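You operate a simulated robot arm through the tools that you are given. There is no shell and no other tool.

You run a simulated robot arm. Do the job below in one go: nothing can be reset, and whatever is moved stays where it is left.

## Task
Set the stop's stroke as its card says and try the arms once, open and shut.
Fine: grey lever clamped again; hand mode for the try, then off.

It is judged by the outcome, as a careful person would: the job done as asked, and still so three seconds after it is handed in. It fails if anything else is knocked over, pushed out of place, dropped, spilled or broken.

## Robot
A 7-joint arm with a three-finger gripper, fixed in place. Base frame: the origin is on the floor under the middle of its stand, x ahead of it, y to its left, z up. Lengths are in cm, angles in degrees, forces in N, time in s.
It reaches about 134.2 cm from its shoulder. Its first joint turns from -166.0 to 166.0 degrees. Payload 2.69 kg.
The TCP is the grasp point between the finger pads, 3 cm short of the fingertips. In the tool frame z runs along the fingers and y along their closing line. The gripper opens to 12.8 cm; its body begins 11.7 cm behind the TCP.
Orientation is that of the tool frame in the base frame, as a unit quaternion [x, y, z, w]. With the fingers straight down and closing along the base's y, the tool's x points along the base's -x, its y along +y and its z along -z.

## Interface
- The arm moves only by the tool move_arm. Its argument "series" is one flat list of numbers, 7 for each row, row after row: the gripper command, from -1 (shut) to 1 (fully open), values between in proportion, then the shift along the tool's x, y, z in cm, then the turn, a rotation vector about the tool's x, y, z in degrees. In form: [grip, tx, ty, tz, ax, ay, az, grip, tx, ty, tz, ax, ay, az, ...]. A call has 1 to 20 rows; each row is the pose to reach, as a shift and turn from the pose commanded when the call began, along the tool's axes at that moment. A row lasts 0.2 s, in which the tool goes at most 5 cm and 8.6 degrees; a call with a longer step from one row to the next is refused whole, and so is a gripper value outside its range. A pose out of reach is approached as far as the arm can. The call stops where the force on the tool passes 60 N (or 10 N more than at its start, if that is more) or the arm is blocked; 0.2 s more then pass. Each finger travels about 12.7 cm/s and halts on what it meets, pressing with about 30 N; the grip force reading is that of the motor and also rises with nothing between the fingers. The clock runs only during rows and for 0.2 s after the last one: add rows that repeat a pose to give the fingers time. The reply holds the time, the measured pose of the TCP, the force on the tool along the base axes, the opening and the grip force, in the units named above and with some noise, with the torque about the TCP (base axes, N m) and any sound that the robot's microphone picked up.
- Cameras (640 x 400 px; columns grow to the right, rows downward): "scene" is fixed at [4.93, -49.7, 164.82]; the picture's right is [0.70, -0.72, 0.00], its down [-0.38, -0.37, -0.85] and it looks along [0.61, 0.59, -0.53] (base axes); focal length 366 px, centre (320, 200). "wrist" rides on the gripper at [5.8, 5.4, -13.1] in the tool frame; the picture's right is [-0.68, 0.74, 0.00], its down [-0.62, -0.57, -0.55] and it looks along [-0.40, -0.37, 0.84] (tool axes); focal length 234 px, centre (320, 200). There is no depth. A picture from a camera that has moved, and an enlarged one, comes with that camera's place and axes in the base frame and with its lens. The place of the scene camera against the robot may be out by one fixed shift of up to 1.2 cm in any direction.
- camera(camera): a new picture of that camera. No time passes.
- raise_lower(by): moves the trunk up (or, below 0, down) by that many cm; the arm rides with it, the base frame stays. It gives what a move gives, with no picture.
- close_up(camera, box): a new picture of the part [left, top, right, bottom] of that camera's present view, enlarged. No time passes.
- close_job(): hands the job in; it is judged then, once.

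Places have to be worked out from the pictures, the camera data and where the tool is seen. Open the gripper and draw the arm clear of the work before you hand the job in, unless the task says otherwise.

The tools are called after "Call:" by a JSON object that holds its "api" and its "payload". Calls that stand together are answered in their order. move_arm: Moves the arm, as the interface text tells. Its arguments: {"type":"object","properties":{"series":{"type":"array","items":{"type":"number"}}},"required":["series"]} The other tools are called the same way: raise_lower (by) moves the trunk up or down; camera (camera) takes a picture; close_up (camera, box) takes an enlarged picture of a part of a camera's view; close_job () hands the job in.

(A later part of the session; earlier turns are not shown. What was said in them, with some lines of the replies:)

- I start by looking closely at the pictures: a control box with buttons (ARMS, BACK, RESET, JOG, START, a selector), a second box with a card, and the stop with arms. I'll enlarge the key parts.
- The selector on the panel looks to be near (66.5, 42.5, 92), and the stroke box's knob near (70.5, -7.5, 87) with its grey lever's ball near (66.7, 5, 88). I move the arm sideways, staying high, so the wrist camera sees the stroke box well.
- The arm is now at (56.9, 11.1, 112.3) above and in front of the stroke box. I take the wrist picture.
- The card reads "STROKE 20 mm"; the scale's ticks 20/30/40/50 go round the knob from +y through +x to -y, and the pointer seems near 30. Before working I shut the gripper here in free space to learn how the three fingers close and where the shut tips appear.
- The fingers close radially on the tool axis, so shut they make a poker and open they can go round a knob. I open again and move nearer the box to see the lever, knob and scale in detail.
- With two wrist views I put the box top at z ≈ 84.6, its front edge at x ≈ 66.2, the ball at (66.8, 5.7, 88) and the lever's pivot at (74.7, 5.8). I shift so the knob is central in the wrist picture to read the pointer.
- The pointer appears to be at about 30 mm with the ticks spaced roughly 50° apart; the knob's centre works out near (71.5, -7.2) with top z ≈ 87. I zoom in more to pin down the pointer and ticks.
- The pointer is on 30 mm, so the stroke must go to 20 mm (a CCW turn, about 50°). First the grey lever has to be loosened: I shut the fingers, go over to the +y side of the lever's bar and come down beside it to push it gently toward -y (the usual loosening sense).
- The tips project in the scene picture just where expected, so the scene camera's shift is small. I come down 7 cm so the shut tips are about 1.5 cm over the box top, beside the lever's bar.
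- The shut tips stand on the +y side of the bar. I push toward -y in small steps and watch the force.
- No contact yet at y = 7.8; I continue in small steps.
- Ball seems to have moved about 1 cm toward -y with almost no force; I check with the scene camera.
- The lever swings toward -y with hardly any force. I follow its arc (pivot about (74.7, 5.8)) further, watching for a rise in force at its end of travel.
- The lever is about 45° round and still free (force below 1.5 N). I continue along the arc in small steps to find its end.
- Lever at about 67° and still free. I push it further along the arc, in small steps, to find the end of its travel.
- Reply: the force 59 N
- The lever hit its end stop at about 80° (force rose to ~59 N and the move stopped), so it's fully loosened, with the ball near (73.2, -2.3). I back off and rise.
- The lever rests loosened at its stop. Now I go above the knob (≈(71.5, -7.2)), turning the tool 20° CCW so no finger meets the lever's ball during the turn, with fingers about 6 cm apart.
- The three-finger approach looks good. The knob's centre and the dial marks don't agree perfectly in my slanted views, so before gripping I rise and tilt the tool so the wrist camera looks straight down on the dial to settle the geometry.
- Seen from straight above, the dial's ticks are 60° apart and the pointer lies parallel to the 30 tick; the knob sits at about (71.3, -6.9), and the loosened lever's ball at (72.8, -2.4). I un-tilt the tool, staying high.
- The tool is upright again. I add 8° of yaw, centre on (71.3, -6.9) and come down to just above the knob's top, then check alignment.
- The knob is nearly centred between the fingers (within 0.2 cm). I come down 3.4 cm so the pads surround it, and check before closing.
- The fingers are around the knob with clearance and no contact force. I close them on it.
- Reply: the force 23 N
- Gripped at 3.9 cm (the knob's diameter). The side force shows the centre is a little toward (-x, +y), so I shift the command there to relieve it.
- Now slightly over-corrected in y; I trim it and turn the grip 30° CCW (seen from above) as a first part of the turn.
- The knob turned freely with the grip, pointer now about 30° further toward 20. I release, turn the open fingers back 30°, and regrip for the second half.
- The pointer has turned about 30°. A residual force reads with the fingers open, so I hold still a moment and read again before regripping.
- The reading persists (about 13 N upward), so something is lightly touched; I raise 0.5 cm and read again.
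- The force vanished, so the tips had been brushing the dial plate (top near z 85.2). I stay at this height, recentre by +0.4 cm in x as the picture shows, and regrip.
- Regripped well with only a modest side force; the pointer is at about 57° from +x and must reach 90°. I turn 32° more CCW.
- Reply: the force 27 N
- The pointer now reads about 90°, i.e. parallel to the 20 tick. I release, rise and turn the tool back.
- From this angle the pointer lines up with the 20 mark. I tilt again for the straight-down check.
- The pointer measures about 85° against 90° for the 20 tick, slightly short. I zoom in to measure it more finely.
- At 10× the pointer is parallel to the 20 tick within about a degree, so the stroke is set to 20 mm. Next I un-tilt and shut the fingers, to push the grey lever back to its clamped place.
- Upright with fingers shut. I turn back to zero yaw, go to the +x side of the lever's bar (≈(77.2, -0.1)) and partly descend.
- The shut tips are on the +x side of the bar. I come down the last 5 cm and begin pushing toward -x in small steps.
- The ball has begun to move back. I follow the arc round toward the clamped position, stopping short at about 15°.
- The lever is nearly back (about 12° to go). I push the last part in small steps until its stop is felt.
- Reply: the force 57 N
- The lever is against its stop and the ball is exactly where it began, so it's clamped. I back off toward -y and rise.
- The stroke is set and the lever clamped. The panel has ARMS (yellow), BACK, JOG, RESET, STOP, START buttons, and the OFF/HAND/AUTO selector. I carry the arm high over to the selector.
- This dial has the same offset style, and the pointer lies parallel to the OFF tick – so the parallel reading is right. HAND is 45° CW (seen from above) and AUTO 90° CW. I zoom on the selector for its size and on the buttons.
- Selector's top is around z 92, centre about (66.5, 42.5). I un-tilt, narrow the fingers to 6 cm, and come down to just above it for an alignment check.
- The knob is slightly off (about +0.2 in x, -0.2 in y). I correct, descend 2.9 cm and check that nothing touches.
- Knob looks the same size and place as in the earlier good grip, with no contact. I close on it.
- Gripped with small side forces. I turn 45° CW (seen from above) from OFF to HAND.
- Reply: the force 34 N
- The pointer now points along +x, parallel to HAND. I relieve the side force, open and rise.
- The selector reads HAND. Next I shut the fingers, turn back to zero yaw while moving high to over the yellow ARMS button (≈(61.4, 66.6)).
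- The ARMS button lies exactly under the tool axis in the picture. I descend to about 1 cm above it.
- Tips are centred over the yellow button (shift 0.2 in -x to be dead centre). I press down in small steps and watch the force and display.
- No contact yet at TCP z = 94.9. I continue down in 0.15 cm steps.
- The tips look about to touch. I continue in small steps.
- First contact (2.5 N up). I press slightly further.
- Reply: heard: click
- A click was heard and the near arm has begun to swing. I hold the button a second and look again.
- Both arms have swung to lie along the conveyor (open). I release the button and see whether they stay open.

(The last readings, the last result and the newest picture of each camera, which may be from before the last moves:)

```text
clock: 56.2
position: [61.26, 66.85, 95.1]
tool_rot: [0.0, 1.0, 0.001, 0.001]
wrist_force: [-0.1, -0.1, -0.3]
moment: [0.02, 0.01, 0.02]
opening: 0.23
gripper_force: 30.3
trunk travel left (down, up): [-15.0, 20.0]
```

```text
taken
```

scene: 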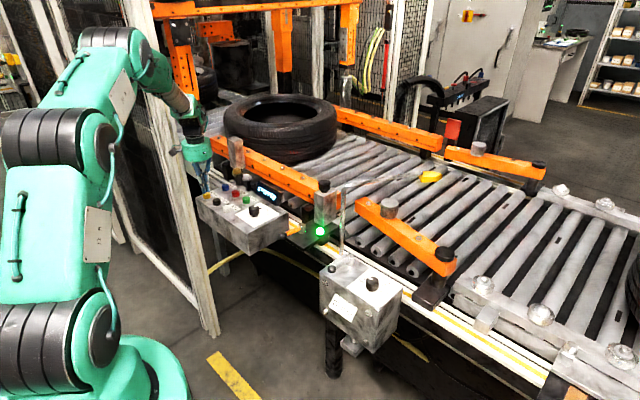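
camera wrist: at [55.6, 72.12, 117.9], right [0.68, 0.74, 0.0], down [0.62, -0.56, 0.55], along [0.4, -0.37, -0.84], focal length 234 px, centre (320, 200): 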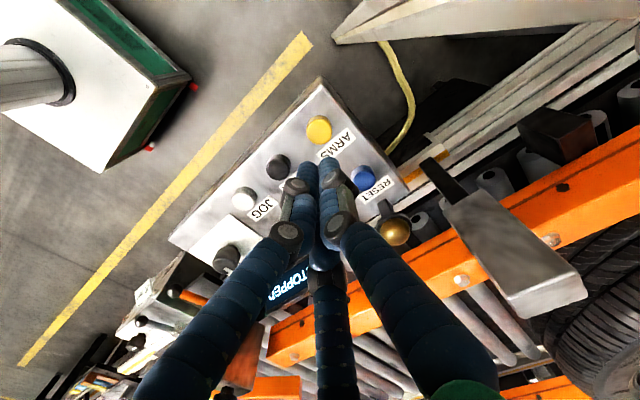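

The arms stay open after release, so ARMS toggles. I press it once more to shut them, to the same depth, and hold briefly.

Call:
{"api": "move_arm", "payload": {"series": [-1, 0, 0, 0.6, 0, 0, 0, -1, 0, 0, 0.95, 0, 0, 0, -1, 0, 0, 1.2, 0, 0, 0, -1, 0, 0, 1.2, 0, 0, 0]}}

Call:
{"api": "camera", "payload": {"camera": "scene"}}

```text
clock: 57.2
position: [61.2, 66.67, 93.95]
tool_rot: [0.0, 1.0, -0.001, 0.0]
wrist_force: [0.3, 1.0, 2.9]
moment: [0.04, 0.04, 0.0]
opening: 0.23
gripper_force: 30.6
trunk travel left (down, up): [-15.0, 20.0]
heard: click
```

```text
taken
```

scene: 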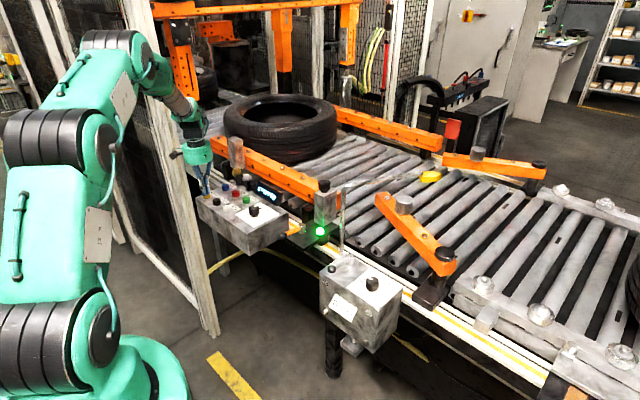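

The second click came and the arms are swinging shut. I lift off the button straight away and wait for the arms to finish.

Call:
{"api": "move_arm", "payload": {"series": [-1, 0, 0, -0.6, 0, 0, 0, -1, 0, 0, -2, 0, 0, 0, -1, 0, 0, -5, 0, 0, 0, -1, 0, 0, -9, 0, 0, 0, -1, 0, 0, -12, 0, 0, 0, -1, 0, 0, -12, 0, 0, 0]}}

Call:
{"api": "camera", "payload": {"camera": "scene"}}

Call:
{"api": "close_up", "payload": {"camera": "scene", "box": [340, 120, 560, 310]}}

```text
clock: 58.6
position: [61.23, 66.61, 106.06]
tool_rot: [0.0, 1.0, 0.0, 0.0]
wrist_force: [-0.2, -0.5, -0.9]
moment: [0.0, -0.01, -0.01]
opening: 0.21
gripper_force: 30.1
trunk travel left (down, up): [-15.0, 20.0]
```

```text
taken
```

scene: 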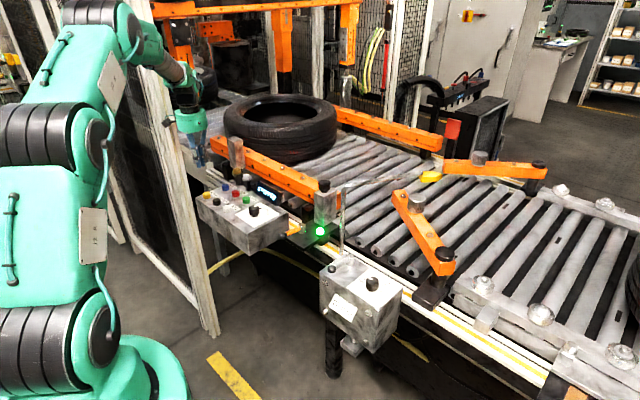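

```text
2.11 times, centred on (450, 215) of scene
camera zoom: at [4.93, -49.7, 164.82], right [0.7, -0.72, 0.0], down [-0.38, -0.37, -0.85], along [0.61, 0.59, -0.53], focal length 770 px, centre (46, 168)
```

zoom: 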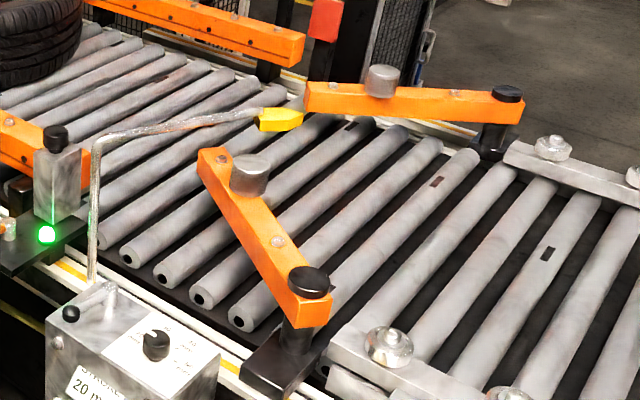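

The arms are shut again as they began. Now I carry the arm back over the selector, to turn it to OFF.

Call:
{"api": "move_arm", "payload": {"series": [-0.06, -0.9, -4, 0, 0, 0, 0, -0.06, -1.8, -8.2, 0, 0, 0, 0, -0.06, -2.7, -12.4, 0, 0, 0, 0, -0.06, -3.6, -16.6, 0, 0, 0, 0, -0.06, -4.5, -20.8, 0, 0, 0, 0, -0.06, -5.3, -24.2, 0, 0, 0, 0, -0.06, -5.3, -24.2, 4.5, 0, 0, 0, -0.06, -5.3, -24.2, 8.5, 0, 0, 0]}}

Call:
{"api": "close_up", "payload": {"camera": "wrist", "box": [230, 80, 410, 200]}}

Call:
{"api": "close_up", "payload": {"camera": "scene", "box": [200, 150, 300, 240]}}

```text
clock: 60.4
position: [66.6, 42.47, 97.38]
tool_rot: [0.0, 1.0, -0.001, -0.001]
wrist_force: [-0.2, 0.0, 0.4]
moment: [-0.03, 0.02, -0.01]
opening: 5.99
gripper_force: 0.0
trunk travel left (down, up): [-15.0, 20.0]
```

```text
3.33 times, centred on (320, 140) of wrist
camera zoom: at [60.78, 47.91, 110.45], right [0.68, 0.74, 0.0], down [0.62, -0.56, 0.55], along [0.4, -0.37, -0.84], focal length 781 px, centre (320, 400)
```

zoom: 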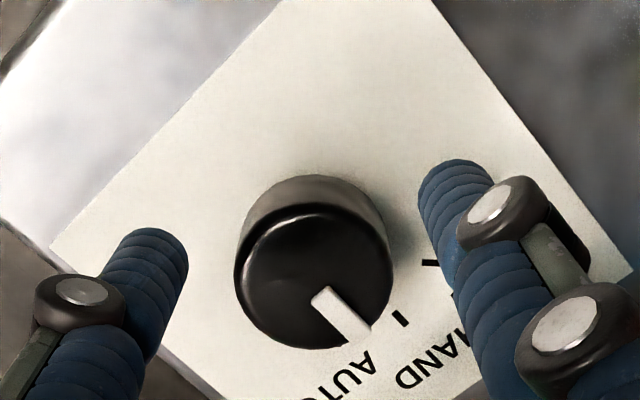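

```text
4.44 times, centred on (250, 195) of scene
camera zoom: at [4.93, -49.7, 164.82], right [0.7, -0.72, 0.0], down [-0.38, -0.37, -0.85], along [0.61, 0.59, -0.53], focal length 1625 px, centre (631, 222)
```

zoom: 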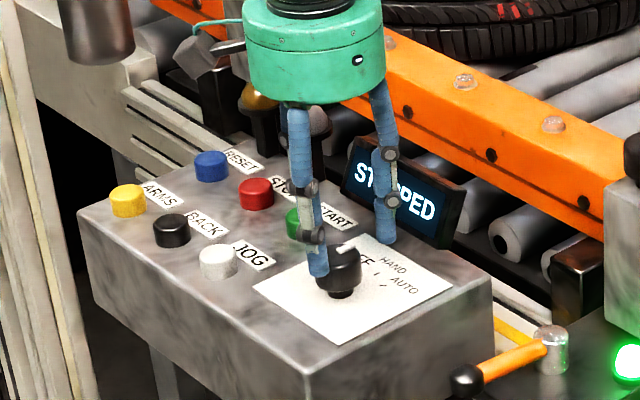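

Aligned as before. I descend 3.5 cm and close on the knob.

Call:
{"api": "move_arm", "payload": {"series": [-0.06, 0, -0.08, 1.2, 0, 0, 0, -0.06, 0, -0.08, 2.4, 0, 0, 0, -0.06, 0, -0.08, 3.45, 0, 0, 0, -0.06, 0, -0.08, 3.45, 0, 0, 0, -0.3, 0, -0.08, 3.45, 0, 0, 0, -0.6, 0, -0.08, 3.45, 0, 0, 0, -0.7, 0, -0.08, 3.45, 0, 0, 0, -0.7, 0, -0.08, 3.45, 0, 0, 0]}}

Call:
{"api": "close_up", "payload": {"camera": "wrist", "box": [230, 100, 410, 220]}}

```text
clock: 62.2
position: [66.49, 42.51, 93.92]
tool_rot: [0.0, 1.0, -0.001, 0.0]
wrist_force: [-10.6, 1.1, -0.6]
moment: [0.17, 0.5, 0.01]
opening: 3.83
gripper_force: 45.4
trunk travel left (down, up): [-15.0, 20.0]
```

```text
3.33 times, centred on (320, 160) of wrist
camera zoom: at [60.68, 47.86, 107.01], right [0.68, 0.74, 0.0], down [0.62, -0.56, 0.55], along [0.4, -0.37, -0.84], focal length 781 px, centre (320, 333)
```

zoom: 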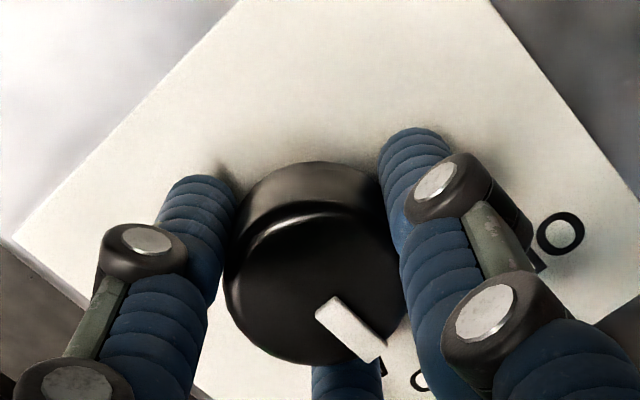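

Gripped. I turn 45° CCW (seen from above) back to OFF.

Call:
{"api": "move_arm", "payload": {"series": [-0.7, 0.08, 0, 0, 0, 0, -7.5, -0.7, 0.08, 0, 0, 0, 0, -15, -0.7, 0.08, 0, 0, 0, 0, -22.5, -0.7, 0.08, 0, 0, 0, 0, -30, -0.7, 0.08, 0, 0, 0, 0, -37.5, -0.7, 0.08, 0, 0, 0, 0, -45.5, -0.7, 0.08, 0, 0, 0, 0, -45.5]}}

Call:
{"api": "close_up", "payload": {"camera": "wrist", "box": [230, 100, 410, 220]}}

```text
clock: 63.8
position: [66.24, 42.45, 94.02]
tool_rot: [-0.387, 0.922, 0.0, -0.001]
wrist_force: [-23.2, 19.5, -7.0]
moment: [0.56, 0.96, -0.53]
opening: 3.7
gripper_force: 45.2
trunk travel left (down, up): [-15.0, 20.0]
```

```text
3.33 times, centred on (320, 160) of wrist
camera zoom: at [58.44, 42.18, 107.03], right [-0.05, 1.0, 0.0], down [0.84, 0.04, 0.55], along [0.55, 0.03, -0.84], focal length 781 px, centre (320, 333)
```

zoom: 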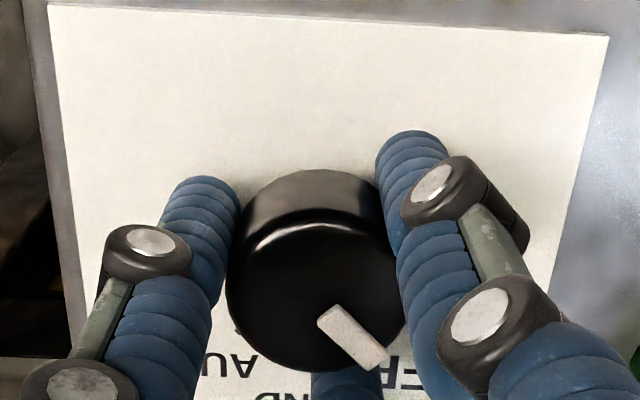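

Turned with the grip. I relieve the side load, open, rise and turn the tool back to look at the result.

Call:
{"api": "move_arm", "payload": {"series": [-0.7, 0.02, 0.23, 0, 0, 0, 0, -0.06, 0.02, 0.23, 0, 0, 0, 0, -0.06, 0.02, 0.23, 0, 0, 0, 0, -0.06, 0.02, 0.23, -2, 0, 0, 0, -0.06, 0.02, 0.23, -6, 0, 0, 0, 0.5, 0.02, 0.23, -10, 0, 0, 0, 0.5, 0.02, 0.23, -14, 0, 0, 8, 0.5, 0.02, 0.23, -14, 0, 0, 16, 0.5, 0.02, 0.23, -14, 0, 0, 24, 0.5, 0.02, 0.23, -14, 0, 0, 32, 0.5, 0.02, 0.23, -14, 0, 0, 40, 0.5, 0.02, 0.23, -14, 0, 0, 45.5]}}

Call:
{"api": "move_arm", "payload": {"series": [0.5, 0, 0, 0, -5.6, 6, 0, 0.5, 0, 0, 0, -11.2, 12, 0, 0.5, 0, 0, 0, -16.8, 18, 0, 0.5, 0, 0, 0, -22.3, 24.1, 0]}}

Call:
{"api": "close_up", "payload": {"camera": "wrist", "box": [290, 165, 350, 225]}}

Call:
{"api": "camera", "payload": {"camera": "scene"}}

```text
clock: 66.4
position: [66.31, 42.59, 107.99]
tool_rot: [0.001, 1.0, 0.0, 0.0]
wrist_force: [1.2, 0.1, -0.1]
moment: [0.02, 0.0, 0.02]
opening: 9.6
gripper_force: 0.1
trunk travel left (down, up): [-15.0, 20.0]
```

```text
clock: 67.4
position: [66.42, 42.53, 108.1]
tool_rot: [0.0, 0.959, 0.193, -0.208]
wrist_force: [-0.1, 1.2, 1.2]
moment: [-0.05, -0.03, -0.01]
opening: 9.57
gripper_force: 0.0
trunk travel left (down, up): [-15.0, 20.0]
```

```text
6.67 times, centred on (320, 195) of wrist
camera zoom: at [66.64, 42.3, 123.31], right [0.68, 0.74, 0.0], down [0.74, -0.68, 0.01], along [0.01, 0.0, -1.0], focal length 1561 px, centre (320, 233)
```

zoom: 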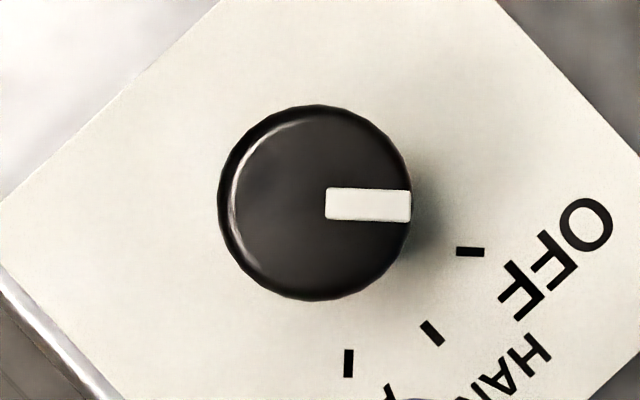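

```text
taken
```

scene: 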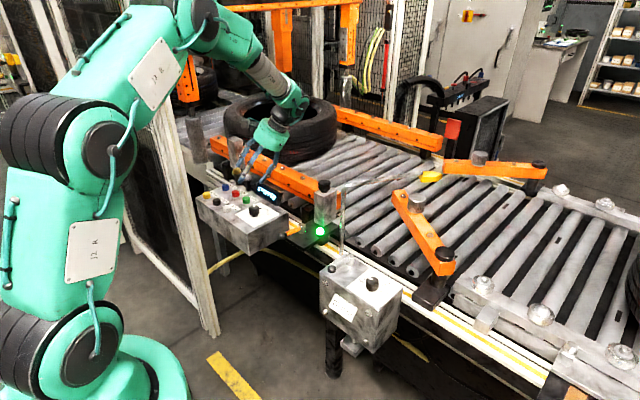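

The selector is back at OFF, identical to the start. I un-tilt, open the gripper and withdraw to the starting area, then check everything once more.

Call:
{"api": "move_arm", "payload": {"series": [0.5, 0, 0, 0, 5.6, -6, 0, 0.5, 0, 0, 0, 11.2, -12, 0, 0.5, 0, 0, 0, 16.8, -18, 0, 0.5, 0, 0, 0, 22.3, -24.1, 0, 1, 0, 0, 0, 22.3, -24.1, 0]}}

Call:
{"api": "move_arm", "payload": {"series": [1, 2.5, 1, -3, 0, 0, 0, 1, 5, 2, -6, 0, 0, 0, 1, 7.5, 3, -9, 0, 0, 0, 1, 9.8, 3.8, -12, 0, 0, 0, 1, 13, 3.8, -15, 0, 0, 0, 1, 13, 3.8, -15, 0, 0, 0]}}

Call:
{"api": "camera", "payload": {"camera": "scene"}}

Call:
{"api": "close_up", "payload": {"camera": "scene", "box": [310, 240, 410, 310]}}

Call:
{"api": "close_up", "payload": {"camera": "scene", "box": [190, 150, 350, 260]}}

Call:
{"api": "camera", "payload": {"camera": "wrist"}}

```text
clock: 68.6
position: [66.18, 42.65, 108.12]
tool_rot: [0.001, 1.0, -0.001, 0.001]
wrist_force: [-0.5, 0.3, 0.1]
moment: [-0.05, -0.04, 0.0]
opening: 12.77
gripper_force: 0.1
trunk travel left (down, up): [-15.0, 20.0]
```

```text
clock: 70.0
position: [53.17, 46.27, 122.96]
tool_rot: [0.0, 1.0, 0.001, 0.0]
wrist_force: [-1.2, -0.7, 0.5]
moment: [0.03, -0.07, 0.01]
opening: 12.79
gripper_force: 0.2
trunk travel left (down, up): [-15.0, 20.0]
```

```text
taken
```

scene: 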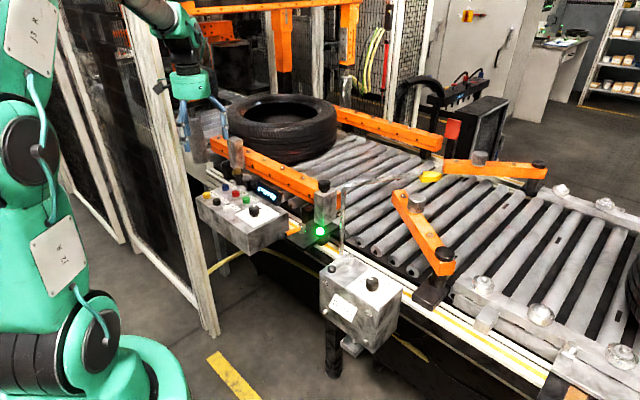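

```text
5.71 times, centred on (360, 275) of scene
camera zoom: at [4.93, -49.7, 164.82], right [0.7, -0.72, 0.0], down [-0.38, -0.37, -0.85], along [0.61, 0.59, -0.53], focal length 2089 px, centre (91, -229)
```

zoom: 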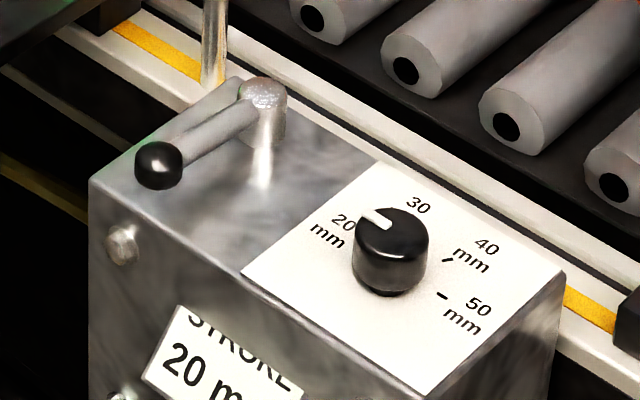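

```text
3.64 times, centred on (270, 205) of scene
camera zoom: at [4.93, -49.7, 164.82], right [0.7, -0.72, 0.0], down [-0.38, -0.37, -0.85], along [0.61, 0.59, -0.53], focal length 1330 px, centre (502, 182)
```

zoom: 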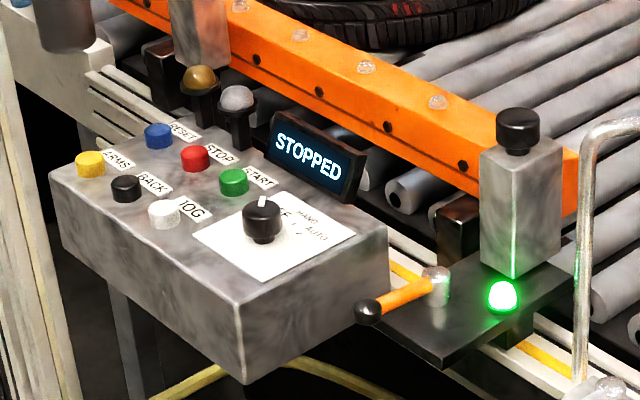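

```text
taken
camera wrist: at [47.28, 51.71, 136.14], right [0.68, 0.74, 0.0], down [0.62, -0.57, 0.55], along [0.4, -0.37, -0.84], focal length 234 px, centre (320, 200)
```

wrist: 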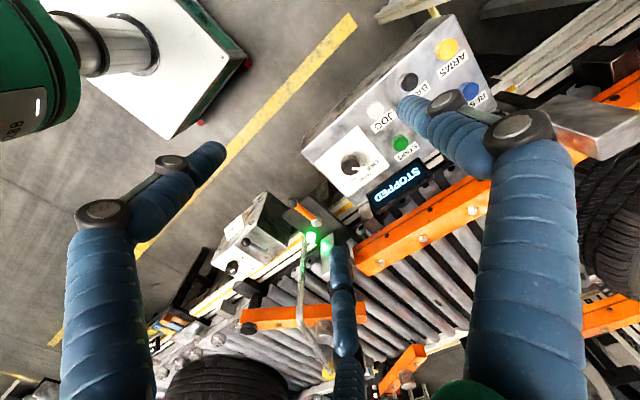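

Everything is as asked: the stroke pointer is at 20, the grey lever is clamped and the arms opened and shut once. The selector is at OFF, nothing else was disturbed, and the gripper is open and clear. I hand the job in.

Call:
{"api": "close_job", "payload": {}}

```text
The job is handed in.
```

The stop's stroke is set to 20 mm as its card says, and the arms were tried once, open and then shut.

- **Stroke:** I loosened the grey lever and turned the knob from 30 to 20 mm. I then pushed the lever back to its clamped stop. The pointer sits parallel to the 20 mark to within a few degrees. The dial is printed slightly off-centre from the knob, so I read the pointer by its direction, which matches how the OFF mark lines up on the selector.
- **Try:** With the selector on HAND, one press of ARMS opened the arms and a second press shut them.
- **After:** The selector is back on OFF. The gripper is open, the arm is clear of the work, and the final pictures show nothing else moved.
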